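You operate a simulated robot arm through the tools that you are given. There is no shell and no other tool.

You are at the controls of a simulated robot arm. One attempt, no reset.

TASK
Press the following scooter's four loose sill covers home, D to A.

It is judged by the outcome, as a careful person would: the job done as asked, and still so three seconds after it is handed in. It fails if anything else is knocked over, pushed out of place, dropped, spilled or broken. Lids that push on must go on centred and level and be pressed home; caps that screw on are set level and turned clockwise until they are tight.

THE ROBOT
A 6-joint arm with a fingered hand, fixed in place. Base frame: the origin is at the foot of the arm, x ahead of it, y to its left, z up. Readings come in mm, degrees, newtons and seconds.
With the tool pointing down near the work surface it reaches from about 140 to 880 mm from the base axis. Its first joint turns from -166.0 to 166.0 degrees. Payload 5 kg.
The tool frame sits at the grasp point between the pads (the TCP): z along the fingers, y along the line on which they close. The tips reach 37 mm beyond it. The gripper opens to 124 mm. The gripper's body begins 43 mm behind the TCP. The gripper is a hand of 3 fingers: y runs from the thumb to the fingers, the wrist lies at [-21, -125, -215] in the tool frame, and closing takes about 1.5 s.
Orientation is that of the tool frame in the base frame, as [roll, pitch, yaw] about the fixed x, y, z axes, in that order (R = Rz(yaw) Ry(pitch) Rx(roll)). With the fingers straight down and the wrist toward the robot, the tool's x, y and z point along [0, 1, 0], [1, 0, 0] and [0, 0, -1] of the base frame.

THE INTERFACE
- The arm moves only by the tool servo_tool. Its argument "plan" is a list of rows, each a list of 6 numbers: the turn, a rotation vector about the base's x, y, z in degrees, then the shift along the base's x, y, z in cm. In form: [[rx, ry, rz, tx, ty, tz], ...]. A call has 1 to 20 rows; each row shifts and turns the commanded pose from where the row before left it. "fingers" is the opening, from 0 (shut) to 1 (fully open), set as the call begins (left out, the last holds). Each row takes 0.2 s and may step no farther than 50 mm and 8.6 degrees from the row before; otherwise, or with a gripper value out of range, the whole call is refused. A pose out of reach is approached as far as the arm can. The call stops where the force on the tool passes 40 N (or 10 N more than at its start, if that is more) or the arm is blocked; 0.2 s more then pass. Each finger travels about 72 mm/s and halts on what it meets, pressing with about 26 N; the grip force reading is that of the motor and also rises with nothing between the fingers. The clock runs only during rows and for 0.2 s after the last one: add rows that do not move to give the fingers time. It gives the time, the measured TCP pose, the force on the tool (base axes), the opening and the grip force at its end, in the units of the frame above (readings bear some noise), with the torque about the TCP (base axes, N m) and any sound that the robot's microphone picked up, and new pictures: "views" is both (left out), scene, wrist or none.
- Cameras (640 x 400 px; columns grow to the right, rows downward): "scene" is fixed at [398.3, 651.2, 1513]; the picture's right is [-0.92, -0.39, 0.00], its down [-0.21, 0.50, -0.84] and it looks along [0.33, -0.78, -0.54] (base axes); focal length 325 px, centre (320, 200). "wrist" rides on the gripper at [72, -104, -154] in the tool frame; the picture's right is [-0.83, 0.26, -0.49], its down [-0.51, -0.72, 0.47] and it looks along [-0.23, 0.64, 0.73] (tool axes); focal length 243 px, centre (320, 200).
- curl_fingers(index, middle, thumb_bend, thumb_turn): sets how far each is bent, from 0 (flat) to 1 (curled in); at 0.3 the hand is open as for a grip, at 0.7 the pads meet at the TCP. One left out holds its place. A second passes; each finger stops where it meets its share of the squeeze, and holds until it gets a number again. A gripper value or a shape takes the hand back. It gives what a move gives, with no picture; readings hold the bend of each and the force on the fingers (four entries, about 0 where the hand has none), thumb and palm. thumb_turn goes from beside the hand (0) to across from the fingers (1), as for a grip.
- set_grasp(shape): the hand has 3 fingers and takes this shape, open, in about a second: jaw (thumb against the fingers, like two jaws); tri (thumb and two fingers); tip (a fingertip pinch); poke (one finger out to press); point (the index stretched); flat (the hand flat); cup (the hand cupped); fist (a fist). The gripper value then closes the fingers along that shape, each until it touches; the sizes above hold for jaw. It gives what a move gives, with no picture.
- point_at(camera, pixels): for up to 12 pixels [column, row] of the newest picture of that camera ("zoom" is the newest enlarged one), the place [x, y, z] in the base frame of the surface seen there, good to about 2 mm. No time passes.
- zoom(camera, box): a new picture of the part [left, top, right, bottom] of that camera's present view, enlarged. No time passes.
- job_done(): hands the job in; it is judged then, once.

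Open the gripper and draw the arm clear of the work before you hand the job in, unless the task says otherwise.

The tools are called after "Request:" as a command line: name --pt "numbers of a row" for each row, then --argument value for the rest, lists and objects as JSON in quotes. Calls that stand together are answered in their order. servo_tool: Moves the arm, as the interface text tells. Its arguments: {"type":"object","properties":{"plan":{"type":"array","items":{"type":"array","items":{"type":"number"}}},"fingers":{"type":"number"},"views":{"type":"string","enum":["both","scene","wrist","none"]}},"required":["plan"]} The other tools are called the same way: set_grasp (shape) gives the hand a shape; curl_fingers (index, middle, thumb_bend, thumb_turn) moves the fingers one by one; point_at (camera, pixels) gives the place of the surface under pixels of a picture; zoom (camera, box) takes an enlarged picture of a part of a camera's view; job_done () hands the job in.

At the start:

```text
time: 0.0
position: [738.2, -106.0, 1007.1]
tcp_rot: [180.0, 0.0, 89.9]
wrist_force: [-1.0, -1.4, -0.6]
torque: [0.05, 0.01, 0.03]
gripper_width: 123.7
grip_force: 0.1
shape: jaw
bend: [0.3, 0.3, 0.3, 0.98]
finger forces: [0.0, 0.0, 0.0, 0.0, 0.0, 0.0]
```

scene: 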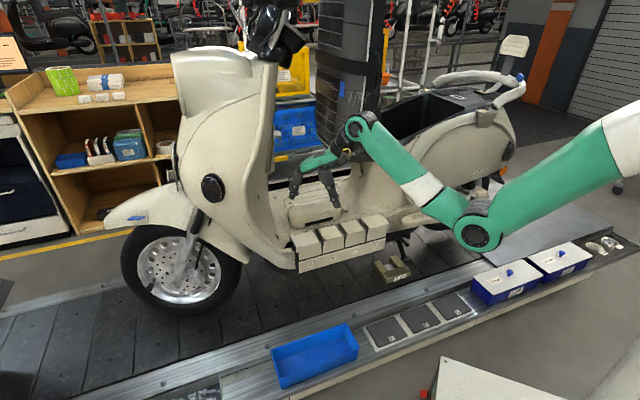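
wrist: 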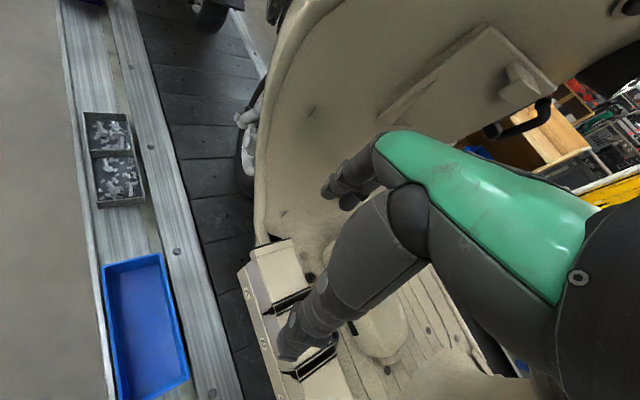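

The scene picture shows a scooter with four blocks on its sill (about px 305-375, 235). I'll zoom to see the covers and their labels, and check whether there is another scooter.

Request:
zoom --camera "scene" --box '[270, 170, 430, 290]'

Request:
zoom --camera "wrist" --box '[220, 220, 420, 400]'

Request:
zoom --camera "scene" --box '[0, 0, 640, 400]'

```text
3.33 times, centred on (350, 230) of scene
```

zoom: 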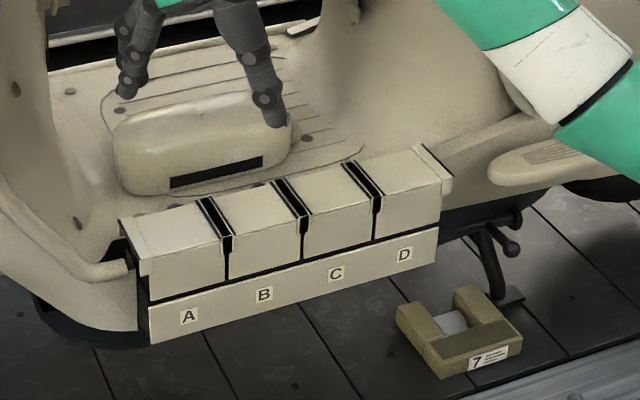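

```text
2.22 times, centred on (320, 310) of wrist
```

zoom: 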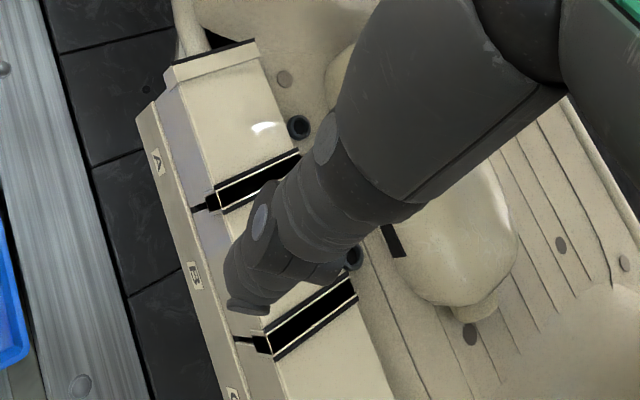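

```text
1.00 times, centred on (320, 200) of scene (not enlarged: the box is as wide or as high as the picture)
```

zoom: 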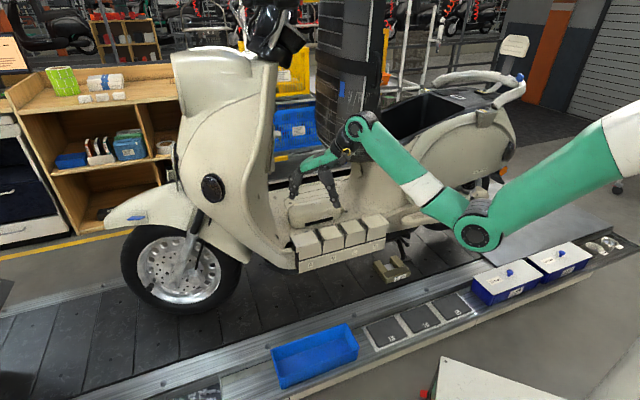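

The last zoom shows the whole view; I'll zoom tightly on the covers (scene about px 290-390, 200-275) to measure the tops of A, B, C, D.

Request:
zoom --camera "scene" --box '[284, 205, 396, 275]'

```text
5.71 times, centred on (340, 240) of scene
```

zoom: 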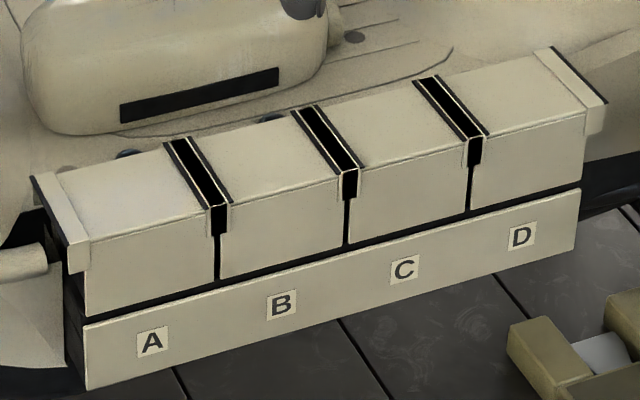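

I'll measure the cover tops, front faces, and rail with point_at in this zoom (A top ~ (135,195), D top ~ (525,95), etc.).

Request:
point_at --camera "zoom" --pixels '[[135, 195], [265, 163], [395, 130], [520, 95], [150, 270], [275, 235], [405, 200], [525, 160], [152, 343], [282, 305], [405, 269], [522, 236]]'

Request:
point_at --camera "zoom" --pixels '[[95, 232], [205, 208], [60, 180], [160, 152], [195, 170], [210, 180], [75, 220], [575, 75], [90, 330], [90, 375], [90, 300], [585, 120]]'

Request:
zoom --camera "wrist" --box '[225, 225, 345, 400]'

```text
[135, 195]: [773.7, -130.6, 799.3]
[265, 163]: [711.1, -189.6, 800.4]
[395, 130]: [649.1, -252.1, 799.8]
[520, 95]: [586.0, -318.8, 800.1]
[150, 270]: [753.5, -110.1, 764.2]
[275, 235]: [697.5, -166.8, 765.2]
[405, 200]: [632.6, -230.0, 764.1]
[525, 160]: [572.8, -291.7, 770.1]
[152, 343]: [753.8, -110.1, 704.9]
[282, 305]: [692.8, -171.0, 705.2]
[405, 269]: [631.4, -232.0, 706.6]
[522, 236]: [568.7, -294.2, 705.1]
```

```text
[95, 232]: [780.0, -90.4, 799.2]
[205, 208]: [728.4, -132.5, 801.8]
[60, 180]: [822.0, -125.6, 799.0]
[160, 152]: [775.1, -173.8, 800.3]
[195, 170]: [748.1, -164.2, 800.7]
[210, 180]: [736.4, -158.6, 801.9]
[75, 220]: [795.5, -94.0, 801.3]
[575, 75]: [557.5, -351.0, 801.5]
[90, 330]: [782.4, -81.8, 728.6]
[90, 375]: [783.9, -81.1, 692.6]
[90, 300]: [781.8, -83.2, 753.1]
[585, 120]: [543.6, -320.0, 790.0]
```

```text
2.29 times, centred on (285, 312) of wrist
```

zoom: 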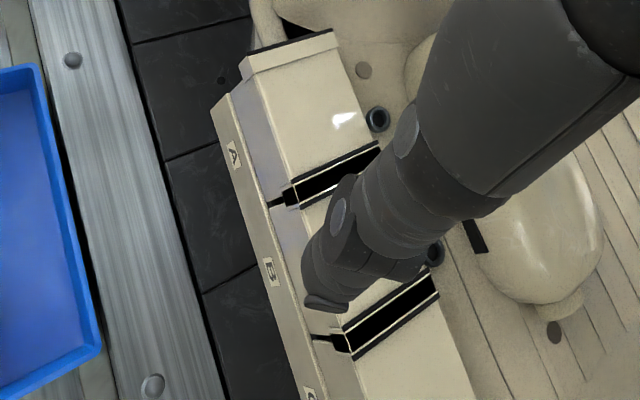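

All four cover tops sit at z≈800 with label rail 87 mm pitch along the (0.707,0.707) direction; a gap remains above the rail (z≈735), so they press straight down. I'll shape the hand to poke and see which finger extends.

Request:
set_grasp --shape "poke"

```text
time: 0.9
position: [735.6, -107.8, 1009.0]
tcp_rot: [-179.9, 0.0, 90.0]
wrist_force: [-0.1, 0.3, 0.4]
torque: [0.01, 0.04, -0.05]
gripper_width: 0.1
grip_force: 0.0
shape: poke
bend: [0.7, 0.7, 1.0, 1.0]
finger forces: [0.0, 0.0, 0.0, 0.0, 0.0, 0.0]
```

The shape reads bend [0.7, 0.7, 1.0, 1.0]; I'll run a still row to get fresh pictures and see the fingertip, and check whether the scooter has moved.

Request:
servo_tool --pt "0 0 0 0 0 0" --views "both"

```text
time: 1.3
position: [736.8, -106.6, 1007.9]
tcp_rot: [-180.0, 0.0, 90.1]
wrist_force: [-0.2, 0.1, 0.4]
torque: [0.01, -0.03, 0.01]
gripper_width: 0.0
grip_force: 0.1
shape: poke
bend: [0.7, 0.7, 1.0, 1.0]
finger forces: [0.0, 0.0, 0.0, 0.0, 0.0, 0.1]
```

scene: 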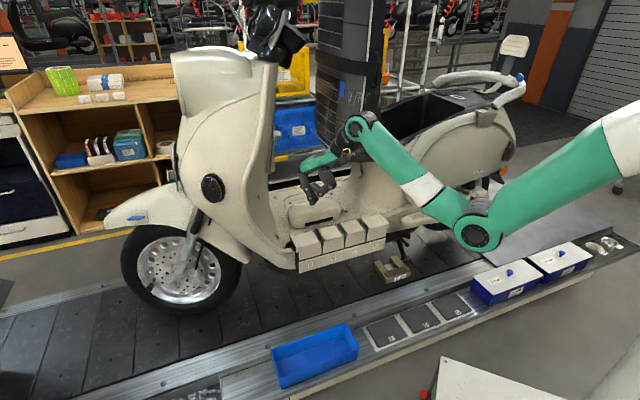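
wrist: 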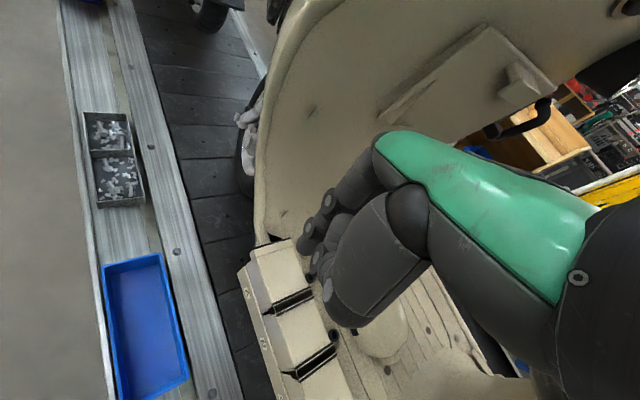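

The covers look unmoved and are now clearer in the wrist view; I'll zoom on them and on the hand to see the tip geometry.

Request:
zoom --camera "wrist" --box '[225, 225, 385, 400]'

Request:
zoom --camera "scene" --box '[270, 110, 400, 220]'

Request:
zoom --camera "scene" --box '[284, 205, 396, 275]'

Request:
point_at --camera "zoom" --pixels '[[135, 195], [265, 163], [395, 130], [520, 95], [152, 343], [522, 236]]'

```text
2.29 times, centred on (305, 312) of wrist
```

zoom: 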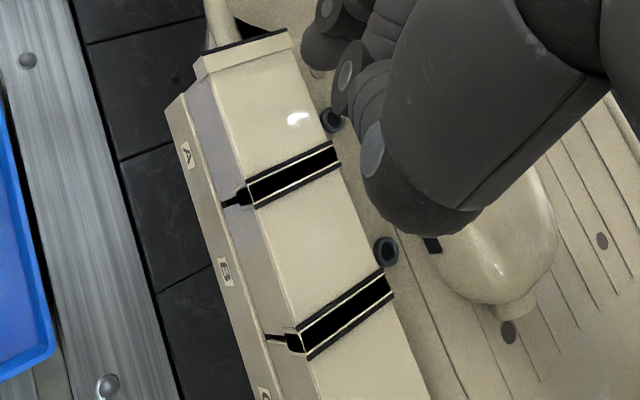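

```text
3.64 times, centred on (335, 165) of scene
```

zoom: 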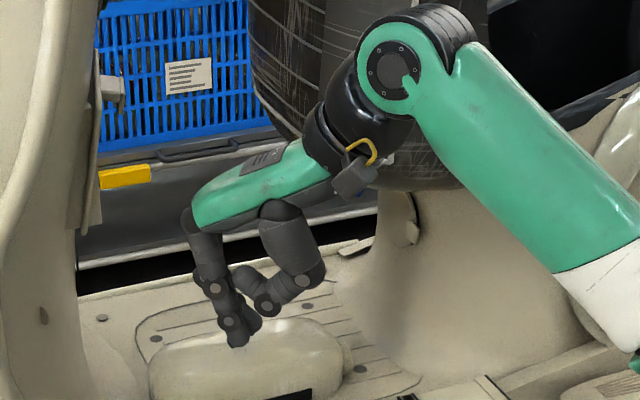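

```text
5.71 times, centred on (340, 240) of scene
```

zoom: 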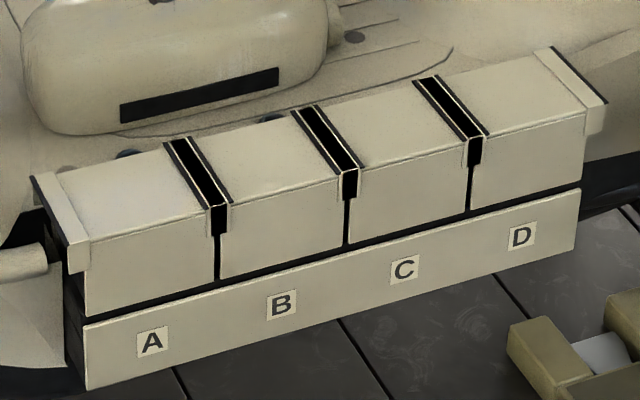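

```text
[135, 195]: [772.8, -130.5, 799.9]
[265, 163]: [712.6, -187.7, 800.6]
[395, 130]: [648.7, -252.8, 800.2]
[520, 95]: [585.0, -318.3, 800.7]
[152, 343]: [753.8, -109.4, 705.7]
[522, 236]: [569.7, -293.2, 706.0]
```

The scooter is stationary (same readings). I'll measure where the fingertips are in this shape, with a fresh zoom on the hand around scene px (290-345, 160-210).

Request:
zoom --camera "scene" --box '[285, 155, 349, 211]'

Request:
zoom --camera "wrist" --box '[280, 120, 480, 340]'

```text
7.14 times, centred on (317, 183) of scene
```

zoom: 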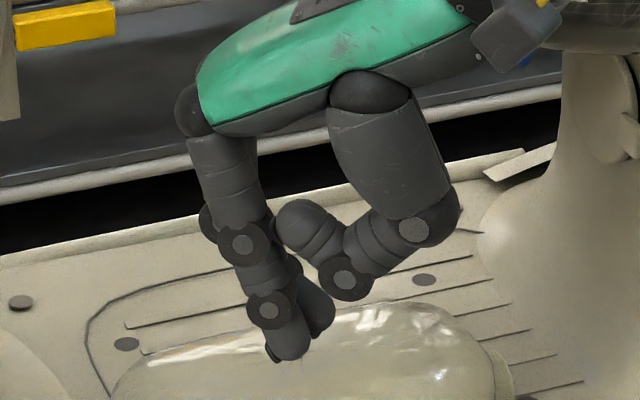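

```text
1.82 times, centred on (380, 230) of wrist
```

zoom: 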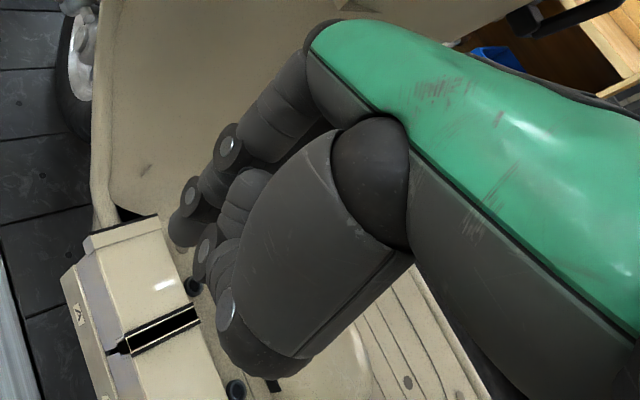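

Poke has index and middle pointed down together with the thumb tucked up. I'll measure the tips with point_at in the scene picture (tips ≈ (313,203) and (316,201)).

Request:
point_at --camera "scene" --pixels '[[312, 204], [313, 204], [313, 202], [317, 201], [316, 199], [310, 198], [306, 189], [320, 194], [314, 187]]'

```text
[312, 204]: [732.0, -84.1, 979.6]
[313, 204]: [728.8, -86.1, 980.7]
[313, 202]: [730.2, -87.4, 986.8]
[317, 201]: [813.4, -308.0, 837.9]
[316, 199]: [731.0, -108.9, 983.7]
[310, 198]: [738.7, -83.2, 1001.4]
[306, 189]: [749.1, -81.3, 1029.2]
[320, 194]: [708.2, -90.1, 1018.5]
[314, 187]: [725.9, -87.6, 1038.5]
```

The two fingertips are centred on the TCP at z≈TCP−37. Now I measure the depth of the cover tops (front/back edges) in the wrist picture across cover B, A and the dark strip between them.

Request:
zoom --camera "wrist" --box '[230, 225, 350, 400]'

Request:
point_at --camera "wrist" --pixels '[[275, 331], [279, 330], [285, 327], [300, 322], [318, 316], [322, 315], [326, 314], [294, 301], [289, 299], [300, 306], [260, 258], [253, 260]]'

```text
2.29 times, centred on (290, 312) of wrist
```

zoom: 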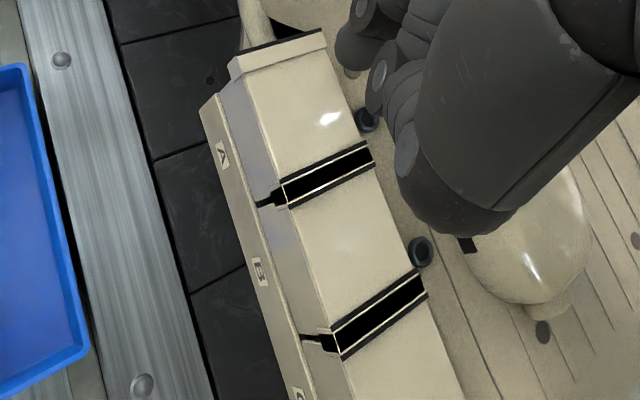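

```text
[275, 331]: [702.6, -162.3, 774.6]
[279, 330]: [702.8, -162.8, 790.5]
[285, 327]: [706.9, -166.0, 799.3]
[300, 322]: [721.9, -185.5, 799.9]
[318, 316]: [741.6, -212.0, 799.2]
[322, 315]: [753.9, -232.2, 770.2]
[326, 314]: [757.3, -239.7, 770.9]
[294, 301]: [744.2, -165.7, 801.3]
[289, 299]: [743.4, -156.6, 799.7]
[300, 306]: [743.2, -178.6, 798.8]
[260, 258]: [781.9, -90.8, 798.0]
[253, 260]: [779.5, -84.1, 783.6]
```

Cover top spans n≈−612 to −677, so the centres are D≈(593,−317), C≈(655,−256), B≈(716,−195), A≈(777,−133) at z 800. I check the rear body panel near D and other obstacles before moving.

Request:
point_at --camera "scene" --pixels '[[385, 205], [392, 212], [400, 215], [405, 205], [395, 195], [380, 180], [372, 165], [420, 210], [440, 215], [400, 185], [390, 175], [365, 185]]'

Request:
point_at --camera "scene" --pixels '[[455, 150], [480, 150], [430, 150], [400, 140], [470, 100], [440, 110], [410, 120], [500, 90], [270, 70], [262, 130], [270, 190], [290, 40]]'

```text
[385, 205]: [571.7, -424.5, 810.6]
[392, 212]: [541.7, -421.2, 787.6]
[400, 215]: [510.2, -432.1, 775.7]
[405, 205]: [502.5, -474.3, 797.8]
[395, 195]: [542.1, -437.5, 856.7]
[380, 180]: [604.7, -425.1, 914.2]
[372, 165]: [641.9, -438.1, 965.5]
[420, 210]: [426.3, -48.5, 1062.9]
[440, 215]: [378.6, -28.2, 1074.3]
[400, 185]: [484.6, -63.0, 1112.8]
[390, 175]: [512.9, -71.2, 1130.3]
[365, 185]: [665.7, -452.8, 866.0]
```

```text
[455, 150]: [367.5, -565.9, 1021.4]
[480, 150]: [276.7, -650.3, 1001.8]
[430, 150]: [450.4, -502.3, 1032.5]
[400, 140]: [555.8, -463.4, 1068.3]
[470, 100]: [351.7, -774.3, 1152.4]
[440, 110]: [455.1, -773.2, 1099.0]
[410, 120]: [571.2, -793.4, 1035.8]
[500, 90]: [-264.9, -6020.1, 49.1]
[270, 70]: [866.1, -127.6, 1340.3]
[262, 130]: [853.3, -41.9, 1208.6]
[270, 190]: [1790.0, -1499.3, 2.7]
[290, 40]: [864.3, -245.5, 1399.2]
```

The body panel near D is at u<145, n<−690, so a −45° yaw (wrist pointing outwards from the scooter) keeps clear. I move at height to above D in 8 steps while yawing −45°.

Request:
servo_tool --pt "0 0 -5.625 -1.8 -2.63 0" --pt "0 0 -5.625 -1.8 -2.63 0" --pt "0 0 -5.625 -1.8 -2.63 0" --pt "0 0 -5.625 -1.8 -2.63 0" --pt "0 0 -5.625 -1.8 -2.63 0" --pt "0 0 -5.625 -1.8 -2.63 0" --pt "0 0 -5.625 -1.8 -2.63 0" --pt "0 0 -5.625 -1.8 -2.63 0" --pt "0 0 0 0 0 0" --pt "0 0 0 0 0 0" --views "both"

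```text
time: 3.5
position: [595.2, -316.4, 1009.6]
tcp_rot: [179.9, -0.1, 45.0]
wrist_force: [0.8, -0.1, 0.5]
torque: [-0.02, -0.02, 0.05]
gripper_width: 0.1
grip_force: 0.2
shape: poke
bend: [0.7, 0.7, 1.0, 1.0]
finger forces: [0.1, 0.0, 0.1, 0.0, 0.0, 0.0]
```

scene: 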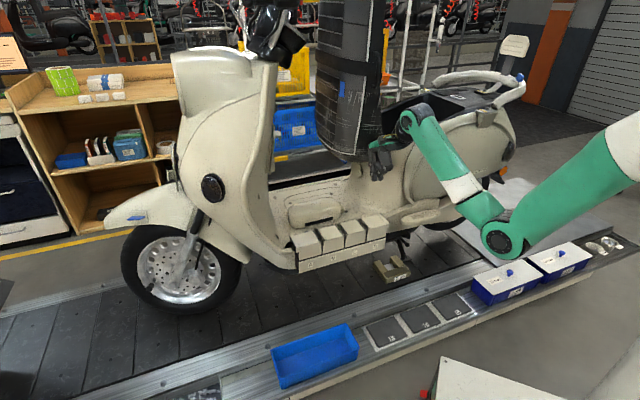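
wrist: 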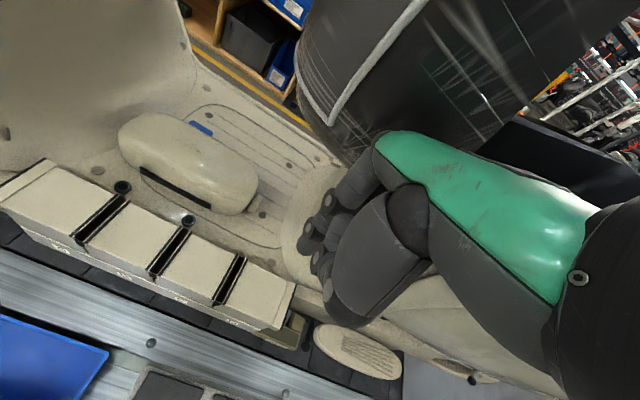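

Above D at (595,−316,1010). I zoom to inspect the covers in the wrist view (px 0-300, 160-330) and check the dark column behind the hand (scene px ~350,120).

Request:
zoom --camera "wrist" --box '[60, 160, 320, 330]'

Request:
point_at --camera "zoom" --pixels '[[500, 290], [420, 270], [415, 300], [395, 340], [440, 335], [550, 320], [560, 300], [460, 240], [480, 340], [540, 360], [275, 215], [250, 260]]'

Request:
point_at --camera "scene" --pixels '[[350, 120], [340, 80], [365, 155], [350, 155], [376, 172], [382, 178], [390, 168], [400, 150]]'

```text
2.35 times, centred on (190, 245) of wrist
```

zoom: 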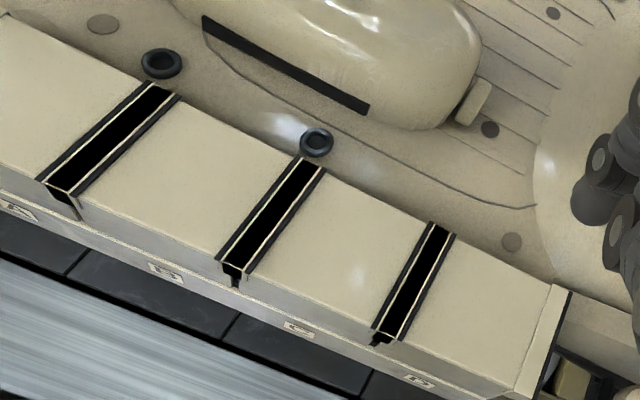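

```text
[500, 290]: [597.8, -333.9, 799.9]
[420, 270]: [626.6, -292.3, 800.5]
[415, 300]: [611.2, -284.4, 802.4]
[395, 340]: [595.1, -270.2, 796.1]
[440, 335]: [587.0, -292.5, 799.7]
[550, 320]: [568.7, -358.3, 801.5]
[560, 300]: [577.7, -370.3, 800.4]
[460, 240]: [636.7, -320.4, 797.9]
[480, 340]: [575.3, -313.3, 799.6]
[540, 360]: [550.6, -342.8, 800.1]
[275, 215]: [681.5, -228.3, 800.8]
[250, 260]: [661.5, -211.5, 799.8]
```

```text
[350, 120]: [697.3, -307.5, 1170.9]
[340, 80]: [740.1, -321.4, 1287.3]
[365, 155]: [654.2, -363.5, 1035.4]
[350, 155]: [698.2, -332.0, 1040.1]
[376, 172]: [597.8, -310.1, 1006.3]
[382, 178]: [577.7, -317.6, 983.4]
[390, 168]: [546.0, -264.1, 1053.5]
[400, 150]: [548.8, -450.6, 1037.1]
```

The dark object is the flipped-up seat, with its nearest surface at n≈−705…−720, z>1035. I measure the outer surface of the hand's back to know the clearance, via wrist pixels on the green shell and knuckle.

Request:
point_at --camera "wrist" --pixels '[[400, 138], [430, 150], [480, 170], [560, 200], [380, 150], [365, 165], [340, 190], [325, 200], [310, 225], [305, 240], [350, 270], [320, 265]]'

Request:
point_at --camera "wrist" --pixels '[[330, 130], [345, 140], [355, 150], [320, 100], [400, 100], [370, 130], [420, 120], [500, 130], [305, 70], [350, 60]]'

```text
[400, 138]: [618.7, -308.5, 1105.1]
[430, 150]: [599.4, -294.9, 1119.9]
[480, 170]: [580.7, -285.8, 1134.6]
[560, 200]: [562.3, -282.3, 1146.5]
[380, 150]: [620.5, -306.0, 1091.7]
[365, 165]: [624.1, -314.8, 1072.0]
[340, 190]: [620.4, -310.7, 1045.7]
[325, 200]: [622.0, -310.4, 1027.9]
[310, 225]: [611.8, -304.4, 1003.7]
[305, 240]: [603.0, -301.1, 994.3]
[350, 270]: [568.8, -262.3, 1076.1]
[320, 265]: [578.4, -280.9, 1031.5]
```

```text
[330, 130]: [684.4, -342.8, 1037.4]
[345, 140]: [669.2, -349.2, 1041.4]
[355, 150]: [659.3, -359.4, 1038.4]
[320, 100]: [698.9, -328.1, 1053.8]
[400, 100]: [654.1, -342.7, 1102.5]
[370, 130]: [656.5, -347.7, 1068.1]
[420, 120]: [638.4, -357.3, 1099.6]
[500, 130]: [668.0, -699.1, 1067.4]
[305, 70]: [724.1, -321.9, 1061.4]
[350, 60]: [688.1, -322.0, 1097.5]
```

Knuckles sit at n≈−664 while the seat is at n≈−704 and above z 1035, so straight lowering is clear. I lower to TCP z≈855 (tips ~18 mm above D), with a slight correction to D's centre.

Request:
servo_tool --pt "0 0 0 -0.15 -0.1 -3" --pt "0 0 0 0 0 -3" --pt "0 0 0 0 0 -3" --pt "0 0 0 0 0 -3" --pt "0 0 0 0 0 -2.5" --pt "0 0 0 0 0 -1" --pt "0 0 0 0 0 0" --views "both"

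```text
time: 5.1
position: [590.0, -320.9, 851.0]
tcp_rot: [-180.0, 0.0, 45.0]
wrist_force: [0.1, -0.9, 0.0]
torque: [0.0, -0.02, -0.01]
gripper_width: 0.3
grip_force: 0.0
shape: poke
bend: [0.7, 0.7, 1.0, 1.0]
finger forces: [0.0, 0.1, 0.0, 0.0, 0.0, 0.1]
```

scene: 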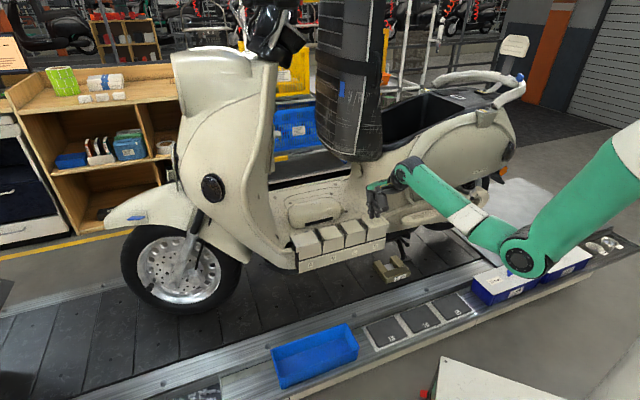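
wrist: 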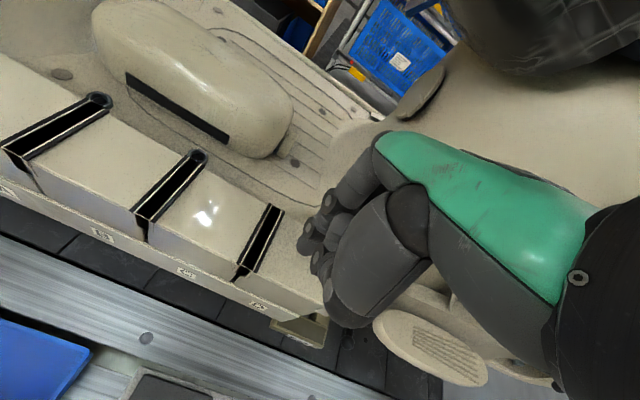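

The elbow (scene px ~525,255) is close in the image to the white-lidded blue boxes (px 470–590, 245–300); I check the heights of both, and of the fingertip over D.

Request:
point_at --camera "scene" --pixels '[[520, 262], [525, 275], [510, 265], [545, 250], [490, 283], [495, 275], [508, 272], [575, 252], [560, 262], [535, 272], [560, 270], [575, 262]]'

Request:
zoom --camera "scene" --box '[330, 160, 420, 260]'

```text
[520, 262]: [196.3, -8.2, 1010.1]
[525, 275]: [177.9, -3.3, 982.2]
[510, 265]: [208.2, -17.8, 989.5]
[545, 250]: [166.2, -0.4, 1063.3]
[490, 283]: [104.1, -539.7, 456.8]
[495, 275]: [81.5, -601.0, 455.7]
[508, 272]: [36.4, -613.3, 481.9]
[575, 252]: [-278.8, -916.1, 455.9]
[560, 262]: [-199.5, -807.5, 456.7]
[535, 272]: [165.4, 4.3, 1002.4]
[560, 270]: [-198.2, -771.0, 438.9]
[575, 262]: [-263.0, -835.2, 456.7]
```

```text
4.00 times, centred on (375, 210) of scene
```

zoom: 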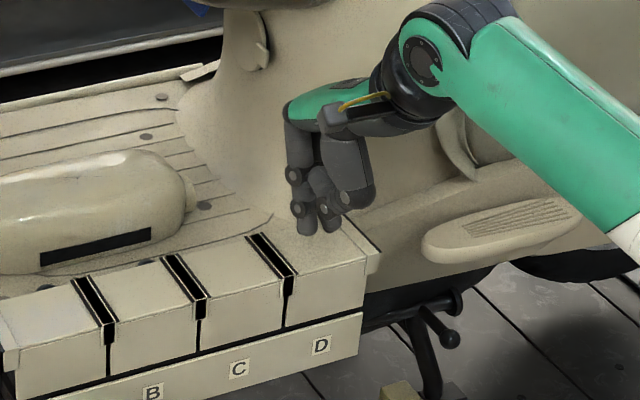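

The elbow is ~500 mm above the boxes, so no conflict. I measure the two tips over D (zoom px (304,230), (329,226)).

Request:
point_at --camera "zoom" --pixels '[[304, 232], [304, 226], [329, 228], [329, 222], [336, 224], [298, 228], [310, 230], [323, 226]]'

Request:
servo_tool --pt "0 0 0 0 0 0" --views "none"

```text
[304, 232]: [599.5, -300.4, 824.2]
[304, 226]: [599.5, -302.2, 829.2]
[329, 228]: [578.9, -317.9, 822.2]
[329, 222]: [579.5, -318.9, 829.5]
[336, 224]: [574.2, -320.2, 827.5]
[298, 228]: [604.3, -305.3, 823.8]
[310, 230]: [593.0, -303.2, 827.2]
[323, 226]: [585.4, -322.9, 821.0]
```

```text
time: 5.5
position: [591.4, -320.2, 851.2]
tcp_rot: [180.0, 0.0, 45.1]
wrist_force: [0.5, 0.5, 0.5]
torque: [-0.02, 0.01, 0.01]
gripper_width: 0.0
grip_force: 0.0
shape: poke
bend: [0.7, 0.7, 1.0, 1.0]
finger forces: [0.0, 0.0, 0.1, 0.0, 0.0, 0.0]
```

Tip pair is centred on the TCP at u≈191.6, n≈−640; D's centre is u≈195, n≈−644. I shift +4 mm in x and descend gently to just past contact to read forces.

Request:
servo_tool --pt "0 0 0 0.4 0 0" --pt "0 0 0 0 0 -0.6" --pt "0 0 0 0 0 -0.2" --pt "0 0 0 0 0 -0.2" --pt "0 0 0 0 0 -0.2" --pt "0 0 0 0 0 -0.2" --pt "0 0 0 0 0 -0.2" --pt "0 0 0 0 0 0" --views "scene"

```text
time: 7.3
position: [594.8, -318.2, 837.7]
tcp_rot: [180.0, 0.0, 45.2]
wrist_force: [-1.1, -0.1, 3.4]
torque: [-0.06, 0.11, 0.0]
gripper_width: 0.0
grip_force: 0.0
shape: poke
bend: [0.7, 0.7, 1.0, 1.0]
finger forces: [0.0, 2.9, 0.0, 0.1, 0.1, 0.0]
```

scene: 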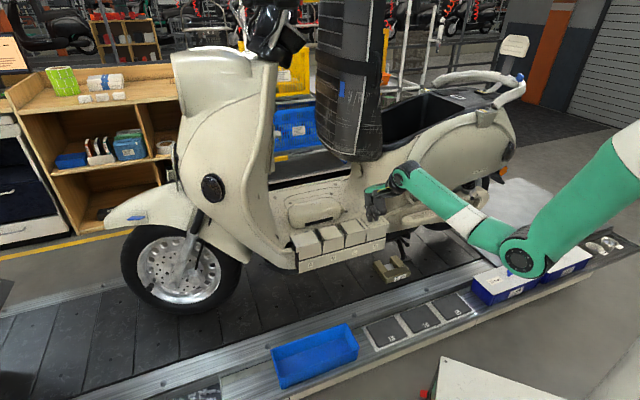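

Contact is 3.4 N, all on the middle finger, with the torque indicating it is off to the −u side (towards D's outer end). I zoom to look before pressing further.

Request:
zoom --camera "scene" --box '[350, 190, 400, 250]'

```text
6.67 times, centred on (375, 220) of scene
```

zoom: 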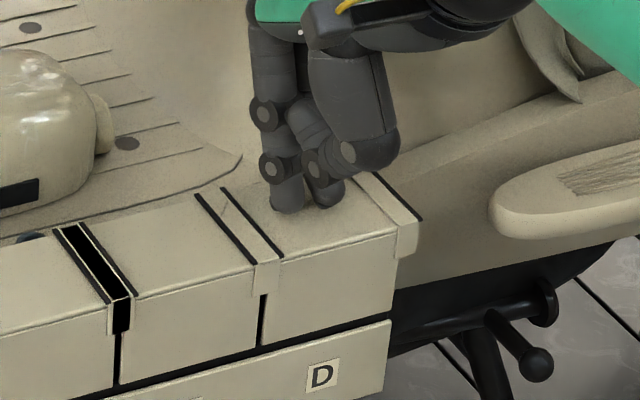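

The strip between C and D now looks cream rather than black, which is new. I zoom in further to understand it.

Request:
zoom --camera "scene" --box '[360, 205, 392, 237]'

Request:
point_at --camera "zoom" --pixels '[[130, 150], [180, 150], [190, 210], [250, 200], [260, 150], [300, 220], [400, 190], [500, 140], [480, 110], [340, 280], [200, 290], [100, 230]]'

Request:
servo_tool --pt "0 0 0 0 0 0" --views "both"

```text
12.50 times, centred on (376, 221) of scene
```

zoom: 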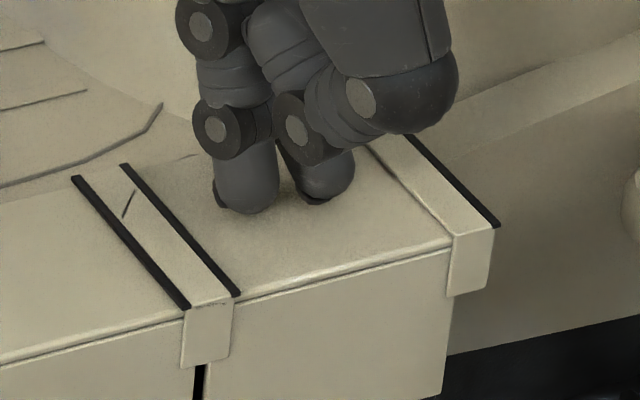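

```text
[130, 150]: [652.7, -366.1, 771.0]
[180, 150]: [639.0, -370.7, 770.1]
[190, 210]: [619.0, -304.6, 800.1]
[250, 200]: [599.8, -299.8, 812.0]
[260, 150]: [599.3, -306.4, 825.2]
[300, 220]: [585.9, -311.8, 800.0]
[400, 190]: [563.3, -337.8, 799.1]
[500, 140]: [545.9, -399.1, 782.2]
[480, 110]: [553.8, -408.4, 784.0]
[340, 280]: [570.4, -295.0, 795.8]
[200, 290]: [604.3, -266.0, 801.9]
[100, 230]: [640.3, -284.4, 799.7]
```

```text
time: 7.7
position: [594.1, -318.2, 838.0]
tcp_rot: [180.0, -0.1, 45.1]
wrist_force: [-0.2, -1.5, 2.1]
torque: [-0.1, 0.09, -0.01]
gripper_width: 0.0
grip_force: 0.0
shape: poke
bend: [0.7, 0.7, 1.0, 1.0]
finger forces: [0.0, 3.2, 0.0, 0.0, 0.0, 0.1]
```

scene: 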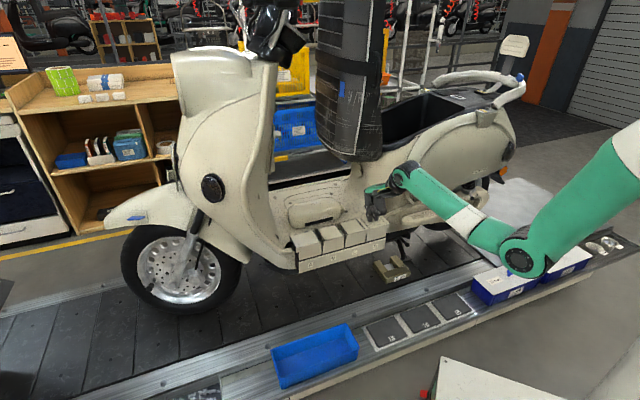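
wrist: 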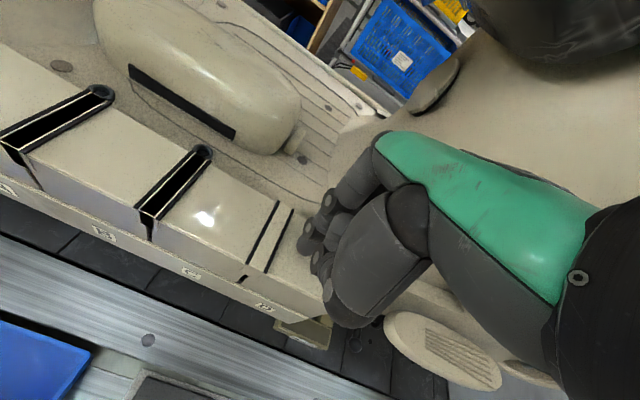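

D is touched only by the middle finger, since the index tip is ~1 mm higher. I lift slightly, roll the tool 2.3° about the n axis so both tips land evenly at the centre, and touch again to compare finger forces.

Request:
servo_tool --pt "0 0 0 0 0 0.4" --pt "-1.63 1.63 0 0.1 0.1 0" --pt "0 0 0 0 0 0" --pt "0 0 0 0 0 -0.2" --pt "0 0 0 0 0 -0.1" --pt "0 0 0 0 0 -0.1" --pt "0 0 0 0 0 -0.05" --pt "0 0 0 0 0 0" --views "none"

```text
time: 9.5
position: [594.2, -317.6, 837.6]
tcp_rot: [180.0, 2.3, 45.0]
wrist_force: [0.1, 1.0, 0.7]
torque: [-0.02, -0.03, 0.02]
gripper_width: 0.0
grip_force: 0.1
shape: poke
bend: [0.7, 0.7, 1.0, 1.0]
finger forces: [0.9, 0.2, 0.0, 0.0, 0.1, 0.0]
```

Now both tips share the light contact (0.9 / 0.2 N). I press further in small steps and watch the balance and force.

Request:
servo_tool --pt "0 0 0 0 0 -0.1" --pt "0 0 0 0 0 -0.1" --pt "0 0 0 0 0 -0.1" --pt "0 0 0 0 0 0" --views "none"

```text
time: 10.5
position: [596.7, -315.7, 833.6]
tcp_rot: [180.0, 2.3, 45.2]
wrist_force: [-0.2, -0.1, -0.5]
torque: [0.03, 0.01, 0.01]
gripper_width: 0.0
grip_force: 0.1
shape: poke
bend: [0.7, 0.7, 1.0, 1.0]
finger forces: [0.0, 0.1, 0.1, 0.0, 0.1, 0.0]
```

The force went to zero after 3 mm more – the cover may have slid down. I look at it.

Request:
zoom --camera "scene" --box '[350, 195, 400, 245]'

Request:
point_at --camera "zoom" --pixels '[[190, 220], [215, 190], [300, 240], [380, 200], [350, 220], [250, 215], [400, 230], [260, 290], [370, 270]]'

```text
8.00 times, centred on (375, 220) of scene
```

zoom: 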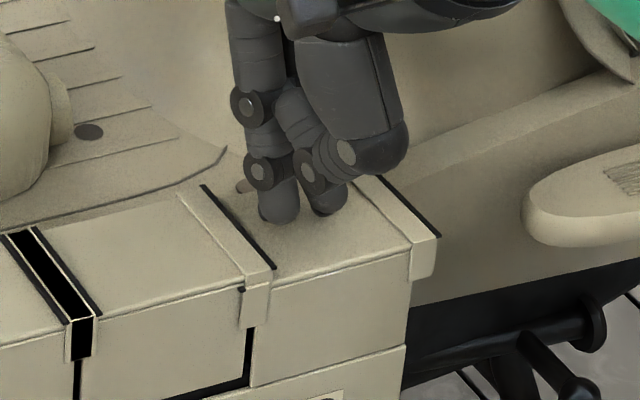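

```text
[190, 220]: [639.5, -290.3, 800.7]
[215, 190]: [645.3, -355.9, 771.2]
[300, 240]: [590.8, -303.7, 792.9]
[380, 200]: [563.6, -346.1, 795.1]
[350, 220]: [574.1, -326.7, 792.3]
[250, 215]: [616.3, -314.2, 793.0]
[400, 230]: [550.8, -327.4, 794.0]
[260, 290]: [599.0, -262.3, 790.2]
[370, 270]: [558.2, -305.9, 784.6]
```

D has dropped to z≈793 with its seam to the rail closed and appears level. I press on to confirm that it is firmly home, stepping 1 mm at a time.

Request:
servo_tool --pt "0 0 0 0 0 -0.1" --pt "0 0 0 0 0 -0.1" --pt "0 0 0 0 0 -0.1" --pt "0 0 0 0 0 -0.1" --pt "0 0 0 0 0 0" --views "none"

```text
time: 11.7
position: [595.6, -318.4, 830.0]
tcp_rot: [180.0, 2.2, 45.2]
wrist_force: [-0.1, 0.4, 4.8]
torque: [0.02, -0.07, 0.0]
gripper_width: 0.0
grip_force: 0.0
shape: poke
bend: [0.7, 0.7, 1.0, 1.0]
finger forces: [3.8, 1.0, 0.1, 0.0, 0.0, 0.1]
```

Contact again at TCP z 830 with 4.8 N, the surface seems solid. I press firmer in small steps to be sure that it's home.

Request:
servo_tool --pt "0 0 0 0 0 -0.1" --pt "0 0 0 0 0 -0.1" --pt "0 0 0 0 0 -0.1" --pt "0 0 0 0 0 0" --views "scene"

Request:
zoom --camera "scene" --box '[350, 195, 400, 245]'

```text
time: 12.7
position: [596.8, -317.3, 829.5]
tcp_rot: [179.6, 2.2, 45.1]
wrist_force: [-1.0, 8.0, 35.3]
torque: [0.28, -0.12, 0.02]
gripper_width: 0.0
grip_force: 0.1
shape: poke
bend: [0.7, 0.7, 1.0, 1.0]
finger forces: [28.0, 6.6, 0.0, 0.0, 0.0, 0.1]
```

scene: 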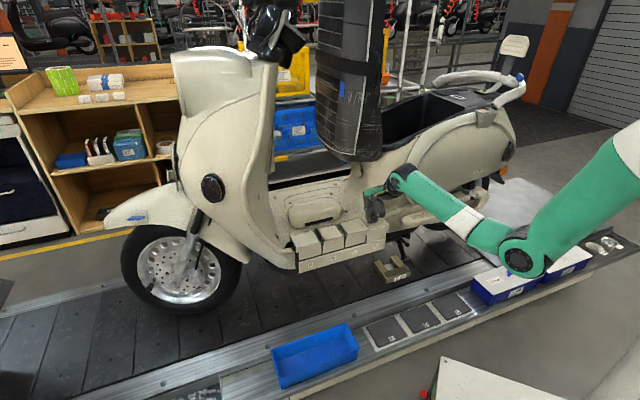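

```text
8.00 times, centred on (375, 220) of scene
```

zoom: 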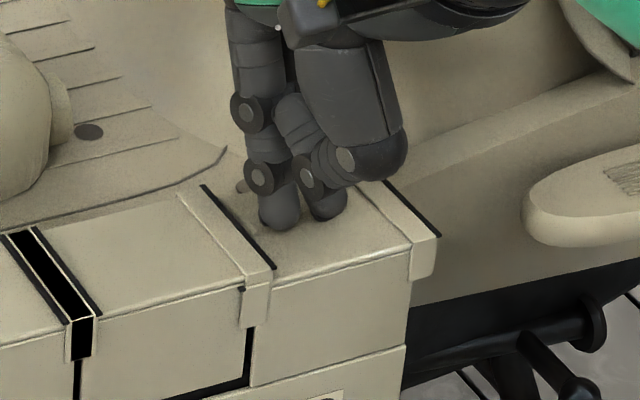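

D took 35 N without moving further, so it is home. I lift clear, ease the roll by 0.4° to balance the tips, and move +u by one pitch to above C.

Request:
servo_tool --pt "0 0 0 0 0 0.5" --pt "0 0 0 0 0 2.2" --pt "0.28 -0.28 0 2.0 2.0 0" --pt "0 0 0 2.0 2.0 0" --pt "0 0 0 2.05 2.05 0" --pt "0 0 0 0 0 0" --pt "0 0 0 0 0 0" --views "both"

Request:
zoom --camera "scene" --box '[284, 205, 396, 275]'

Request:
point_at --camera "zoom" --pixels '[[490, 115], [560, 90], [570, 110], [500, 135], [530, 90], [395, 150], [265, 163], [135, 195]]'

```text
time: 14.3
position: [656.0, -259.3, 855.1]
tcp_rot: [180.0, 1.9, 45.1]
wrist_force: [0.2, 0.5, -0.1]
torque: [-0.02, -0.01, -0.01]
gripper_width: 0.0
grip_force: 0.1
shape: poke
bend: [0.7, 0.7, 1.0, 1.0]
finger forces: [0.0, 0.1, 0.0, 0.0, 0.1, 0.0]
```

scene: 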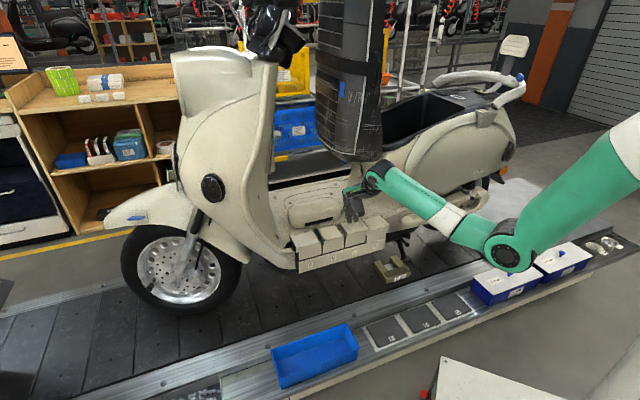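
wrist: 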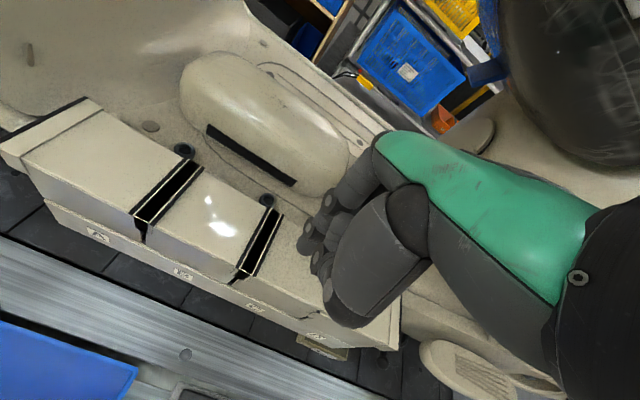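

```text
5.71 times, centred on (340, 240) of scene
```

zoom: 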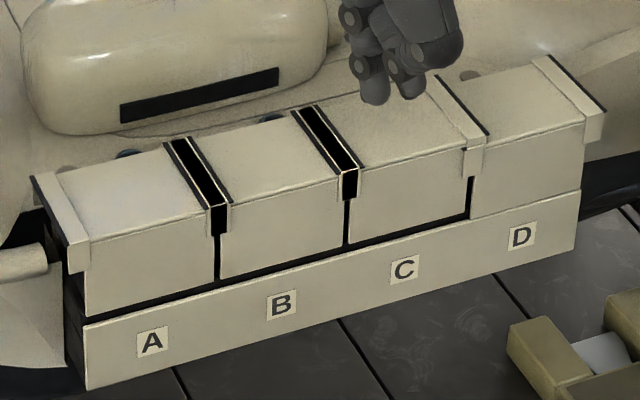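

```text
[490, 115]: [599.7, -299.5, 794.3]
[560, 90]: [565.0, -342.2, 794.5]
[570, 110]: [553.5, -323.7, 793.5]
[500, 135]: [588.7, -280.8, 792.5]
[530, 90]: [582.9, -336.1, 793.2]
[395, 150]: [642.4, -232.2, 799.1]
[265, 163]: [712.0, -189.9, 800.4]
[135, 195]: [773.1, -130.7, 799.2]
```

D is flush with its seam closed and level (z 793–794). Now I lower over C with a small centring correction and stop at light contact to check finger balance.

Request:
servo_tool --pt "0 0 0 0.05 0.2 -0.7" --pt "0 0 0 0 0 -0.6" --pt "0 0 0 0 0 -0.2" --pt "0 0 0 0 0 -0.1" --pt "0 0 0 0 0 -0.1" --pt "0 0 0 0 0 -0.05" --pt "0 0 0 0 0 0" --views "scene"

Request:
zoom --camera "scene" --box '[325, 190, 385, 250]'

```text
time: 15.9
position: [658.0, -254.7, 837.5]
tcp_rot: [179.9, 2.0, 45.0]
wrist_force: [-3.4, -1.3, 12.6]
torque: [-0.09, 0.11, -0.03]
gripper_width: 0.0
grip_force: 0.2
shape: poke
bend: [0.7, 0.7, 1.0, 1.0]
finger forces: [7.7, 4.5, 0.0, 0.0, 0.0, 0.1]
```

scene: 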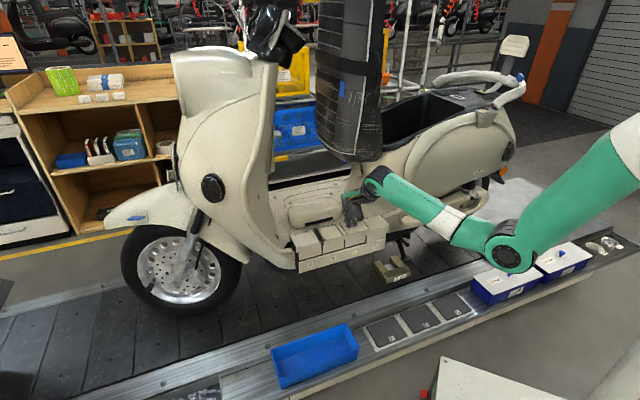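

```text
6.67 times, centred on (355, 220) of scene
```

zoom: 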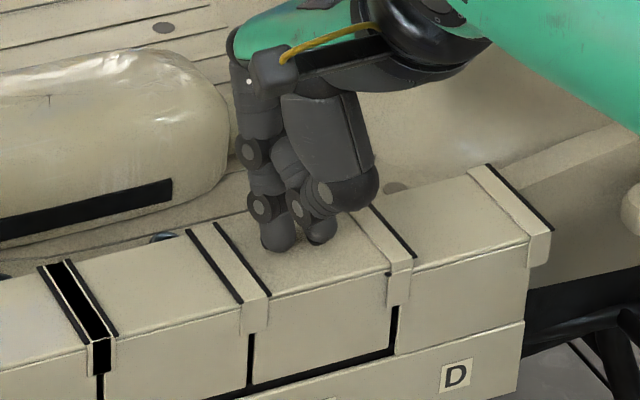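

Both tips share the load on C (7.7 / 4.5 N) at its centre. I press on in 1 mm steps.

Request:
servo_tool --pt "0 0 0 0 0 -0.1" --pt "0 0 0 0 0 -0.1" --pt "0 0 0 0 0 -0.1" --pt "0 0 0 0 0 -0.1" --pt "0 0 0 0 0 0" --views "none"

Request:
zoom --camera "scene" --box '[325, 190, 385, 250]'

```text
time: 17.1
position: [657.5, -255.5, 831.4]
tcp_rot: [-179.9, 1.9, 45.0]
wrist_force: [0.7, 0.5, -0.9]
torque: [-0.03, -0.02, -0.02]
gripper_width: 0.1
grip_force: 0.1
shape: poke
bend: [0.7, 0.7, 1.0, 1.0]
finger forces: [0.0, 0.0, 0.0, 0.1, 0.0, 0.1]
```

```text
6.67 times, centred on (355, 220) of scene
```

zoom: 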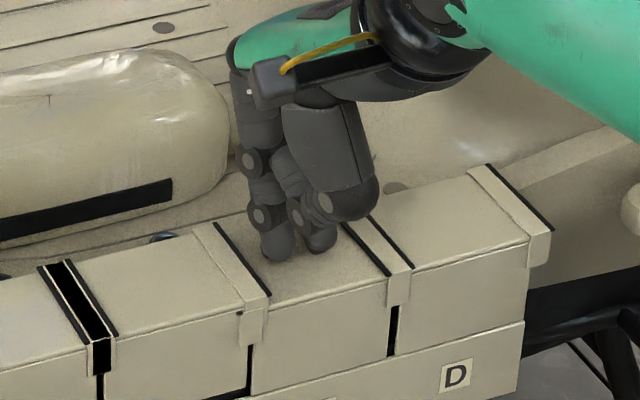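

C has dropped and its seam has closed; the force is zero. I press on to confirm that it's firmly home.

Request:
servo_tool --pt "0 0 0 0 0 -0.1" --pt "0 0 0 0 0 -0.1" --pt "0 0 0 0 0 -0.1" --pt "0 0 0 0 0 -0.05" --pt "0 0 0 0 0 0" --views "none"

```text
time: 18.3
position: [657.4, -256.2, 830.1]
tcp_rot: [179.8, 1.8, 45.1]
wrist_force: [-1.1, -1.9, 15.9]
torque: [-0.13, 0.03, 0.05]
gripper_width: 0.0
grip_force: 0.1
shape: poke
bend: [0.7, 0.7, 1.0, 1.0]
finger forces: [8.8, 6.5, 0.0, 0.0, 0.0, 0.0]
```

C is firm at TCP z 830 with 15.9 N; I add a bit more to reach a similar ~35 N as for D.

Request:
servo_tool --pt "0 0 0 0 0 -0.1" --pt "0 0 0 0 0 -0.05" --pt "0 0 0 0 0 0" --views "none"

```text
time: 19.1
position: [657.2, -254.6, 830.7]
tcp_rot: [179.7, 1.8, 45.1]
wrist_force: [-5.6, -3.3, 36.6]
torque: [-0.23, 0.14, 0.01]
gripper_width: 0.0
grip_force: 0.0
shape: poke
bend: [0.7, 0.7, 1.0, 1.0]
finger forces: [26.5, 9.8, 0.1, 0.0, 0.1, 0.0]
```

C held at 36.6 N without moving, so it is home. I lift and move +u by one pitch to above B.

Request:
servo_tool --pt "0 0 0 0 0 0.5" --pt "0 0 0 0 0 2.2" --pt "0 0 0 2.0 2.0 0" --pt "0 0 0 2.0 2.0 0" --pt "0 0 0 2.0 2.0 0" --pt "0 0 0 0 0 0" --pt "0 0 0 0 0 0" --views "both"

Request:
zoom --camera "scene" --box '[284, 205, 396, 275]'

Request:
point_at --camera "zoom" --pixels '[[490, 115], [560, 90], [530, 90], [395, 150], [370, 145], [450, 145], [430, 110], [265, 180], [135, 195]]'

```text
time: 20.7
position: [720.1, -192.3, 853.7]
tcp_rot: [180.0, 2.0, 45.1]
wrist_force: [-0.2, 0.5, -0.9]
torque: [0.02, 0.0, 0.0]
gripper_width: 0.1
grip_force: 0.1
shape: poke
bend: [0.7, 0.7, 1.0, 1.0]
finger forces: [0.1, 0.0, 0.0, 0.1, 0.0, 0.1]
```

scene: 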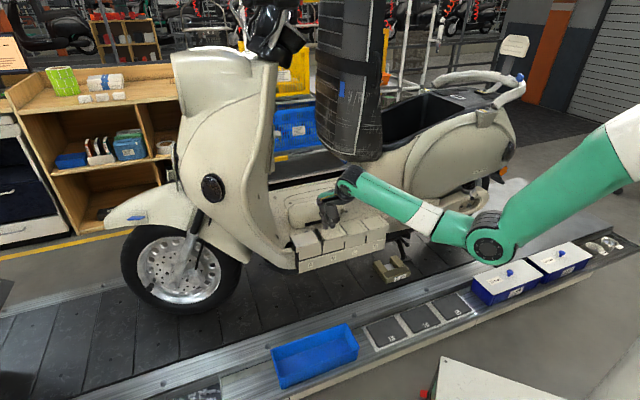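
wrist: 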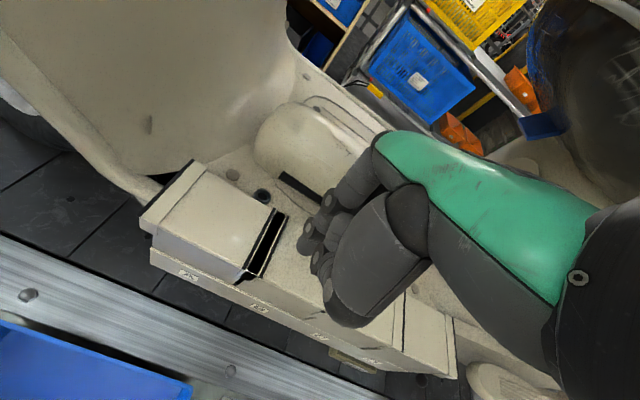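

```text
5.71 times, centred on (340, 240) of scene
```

zoom: 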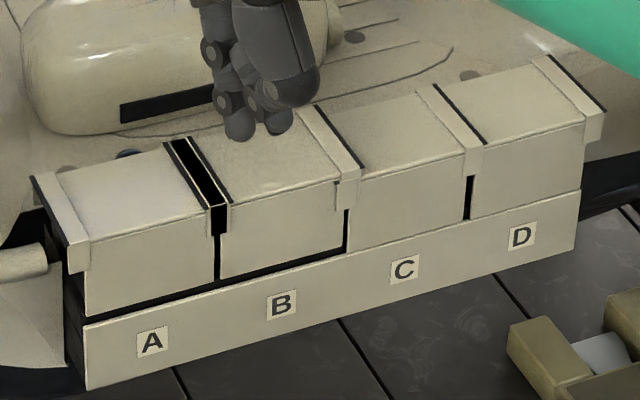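

```text
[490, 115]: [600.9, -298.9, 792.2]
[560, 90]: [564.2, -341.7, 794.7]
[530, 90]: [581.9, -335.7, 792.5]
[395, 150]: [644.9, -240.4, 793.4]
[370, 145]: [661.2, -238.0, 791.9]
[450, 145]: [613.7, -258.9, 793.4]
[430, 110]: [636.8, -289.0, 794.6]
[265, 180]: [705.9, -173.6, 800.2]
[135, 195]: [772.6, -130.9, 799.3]
```

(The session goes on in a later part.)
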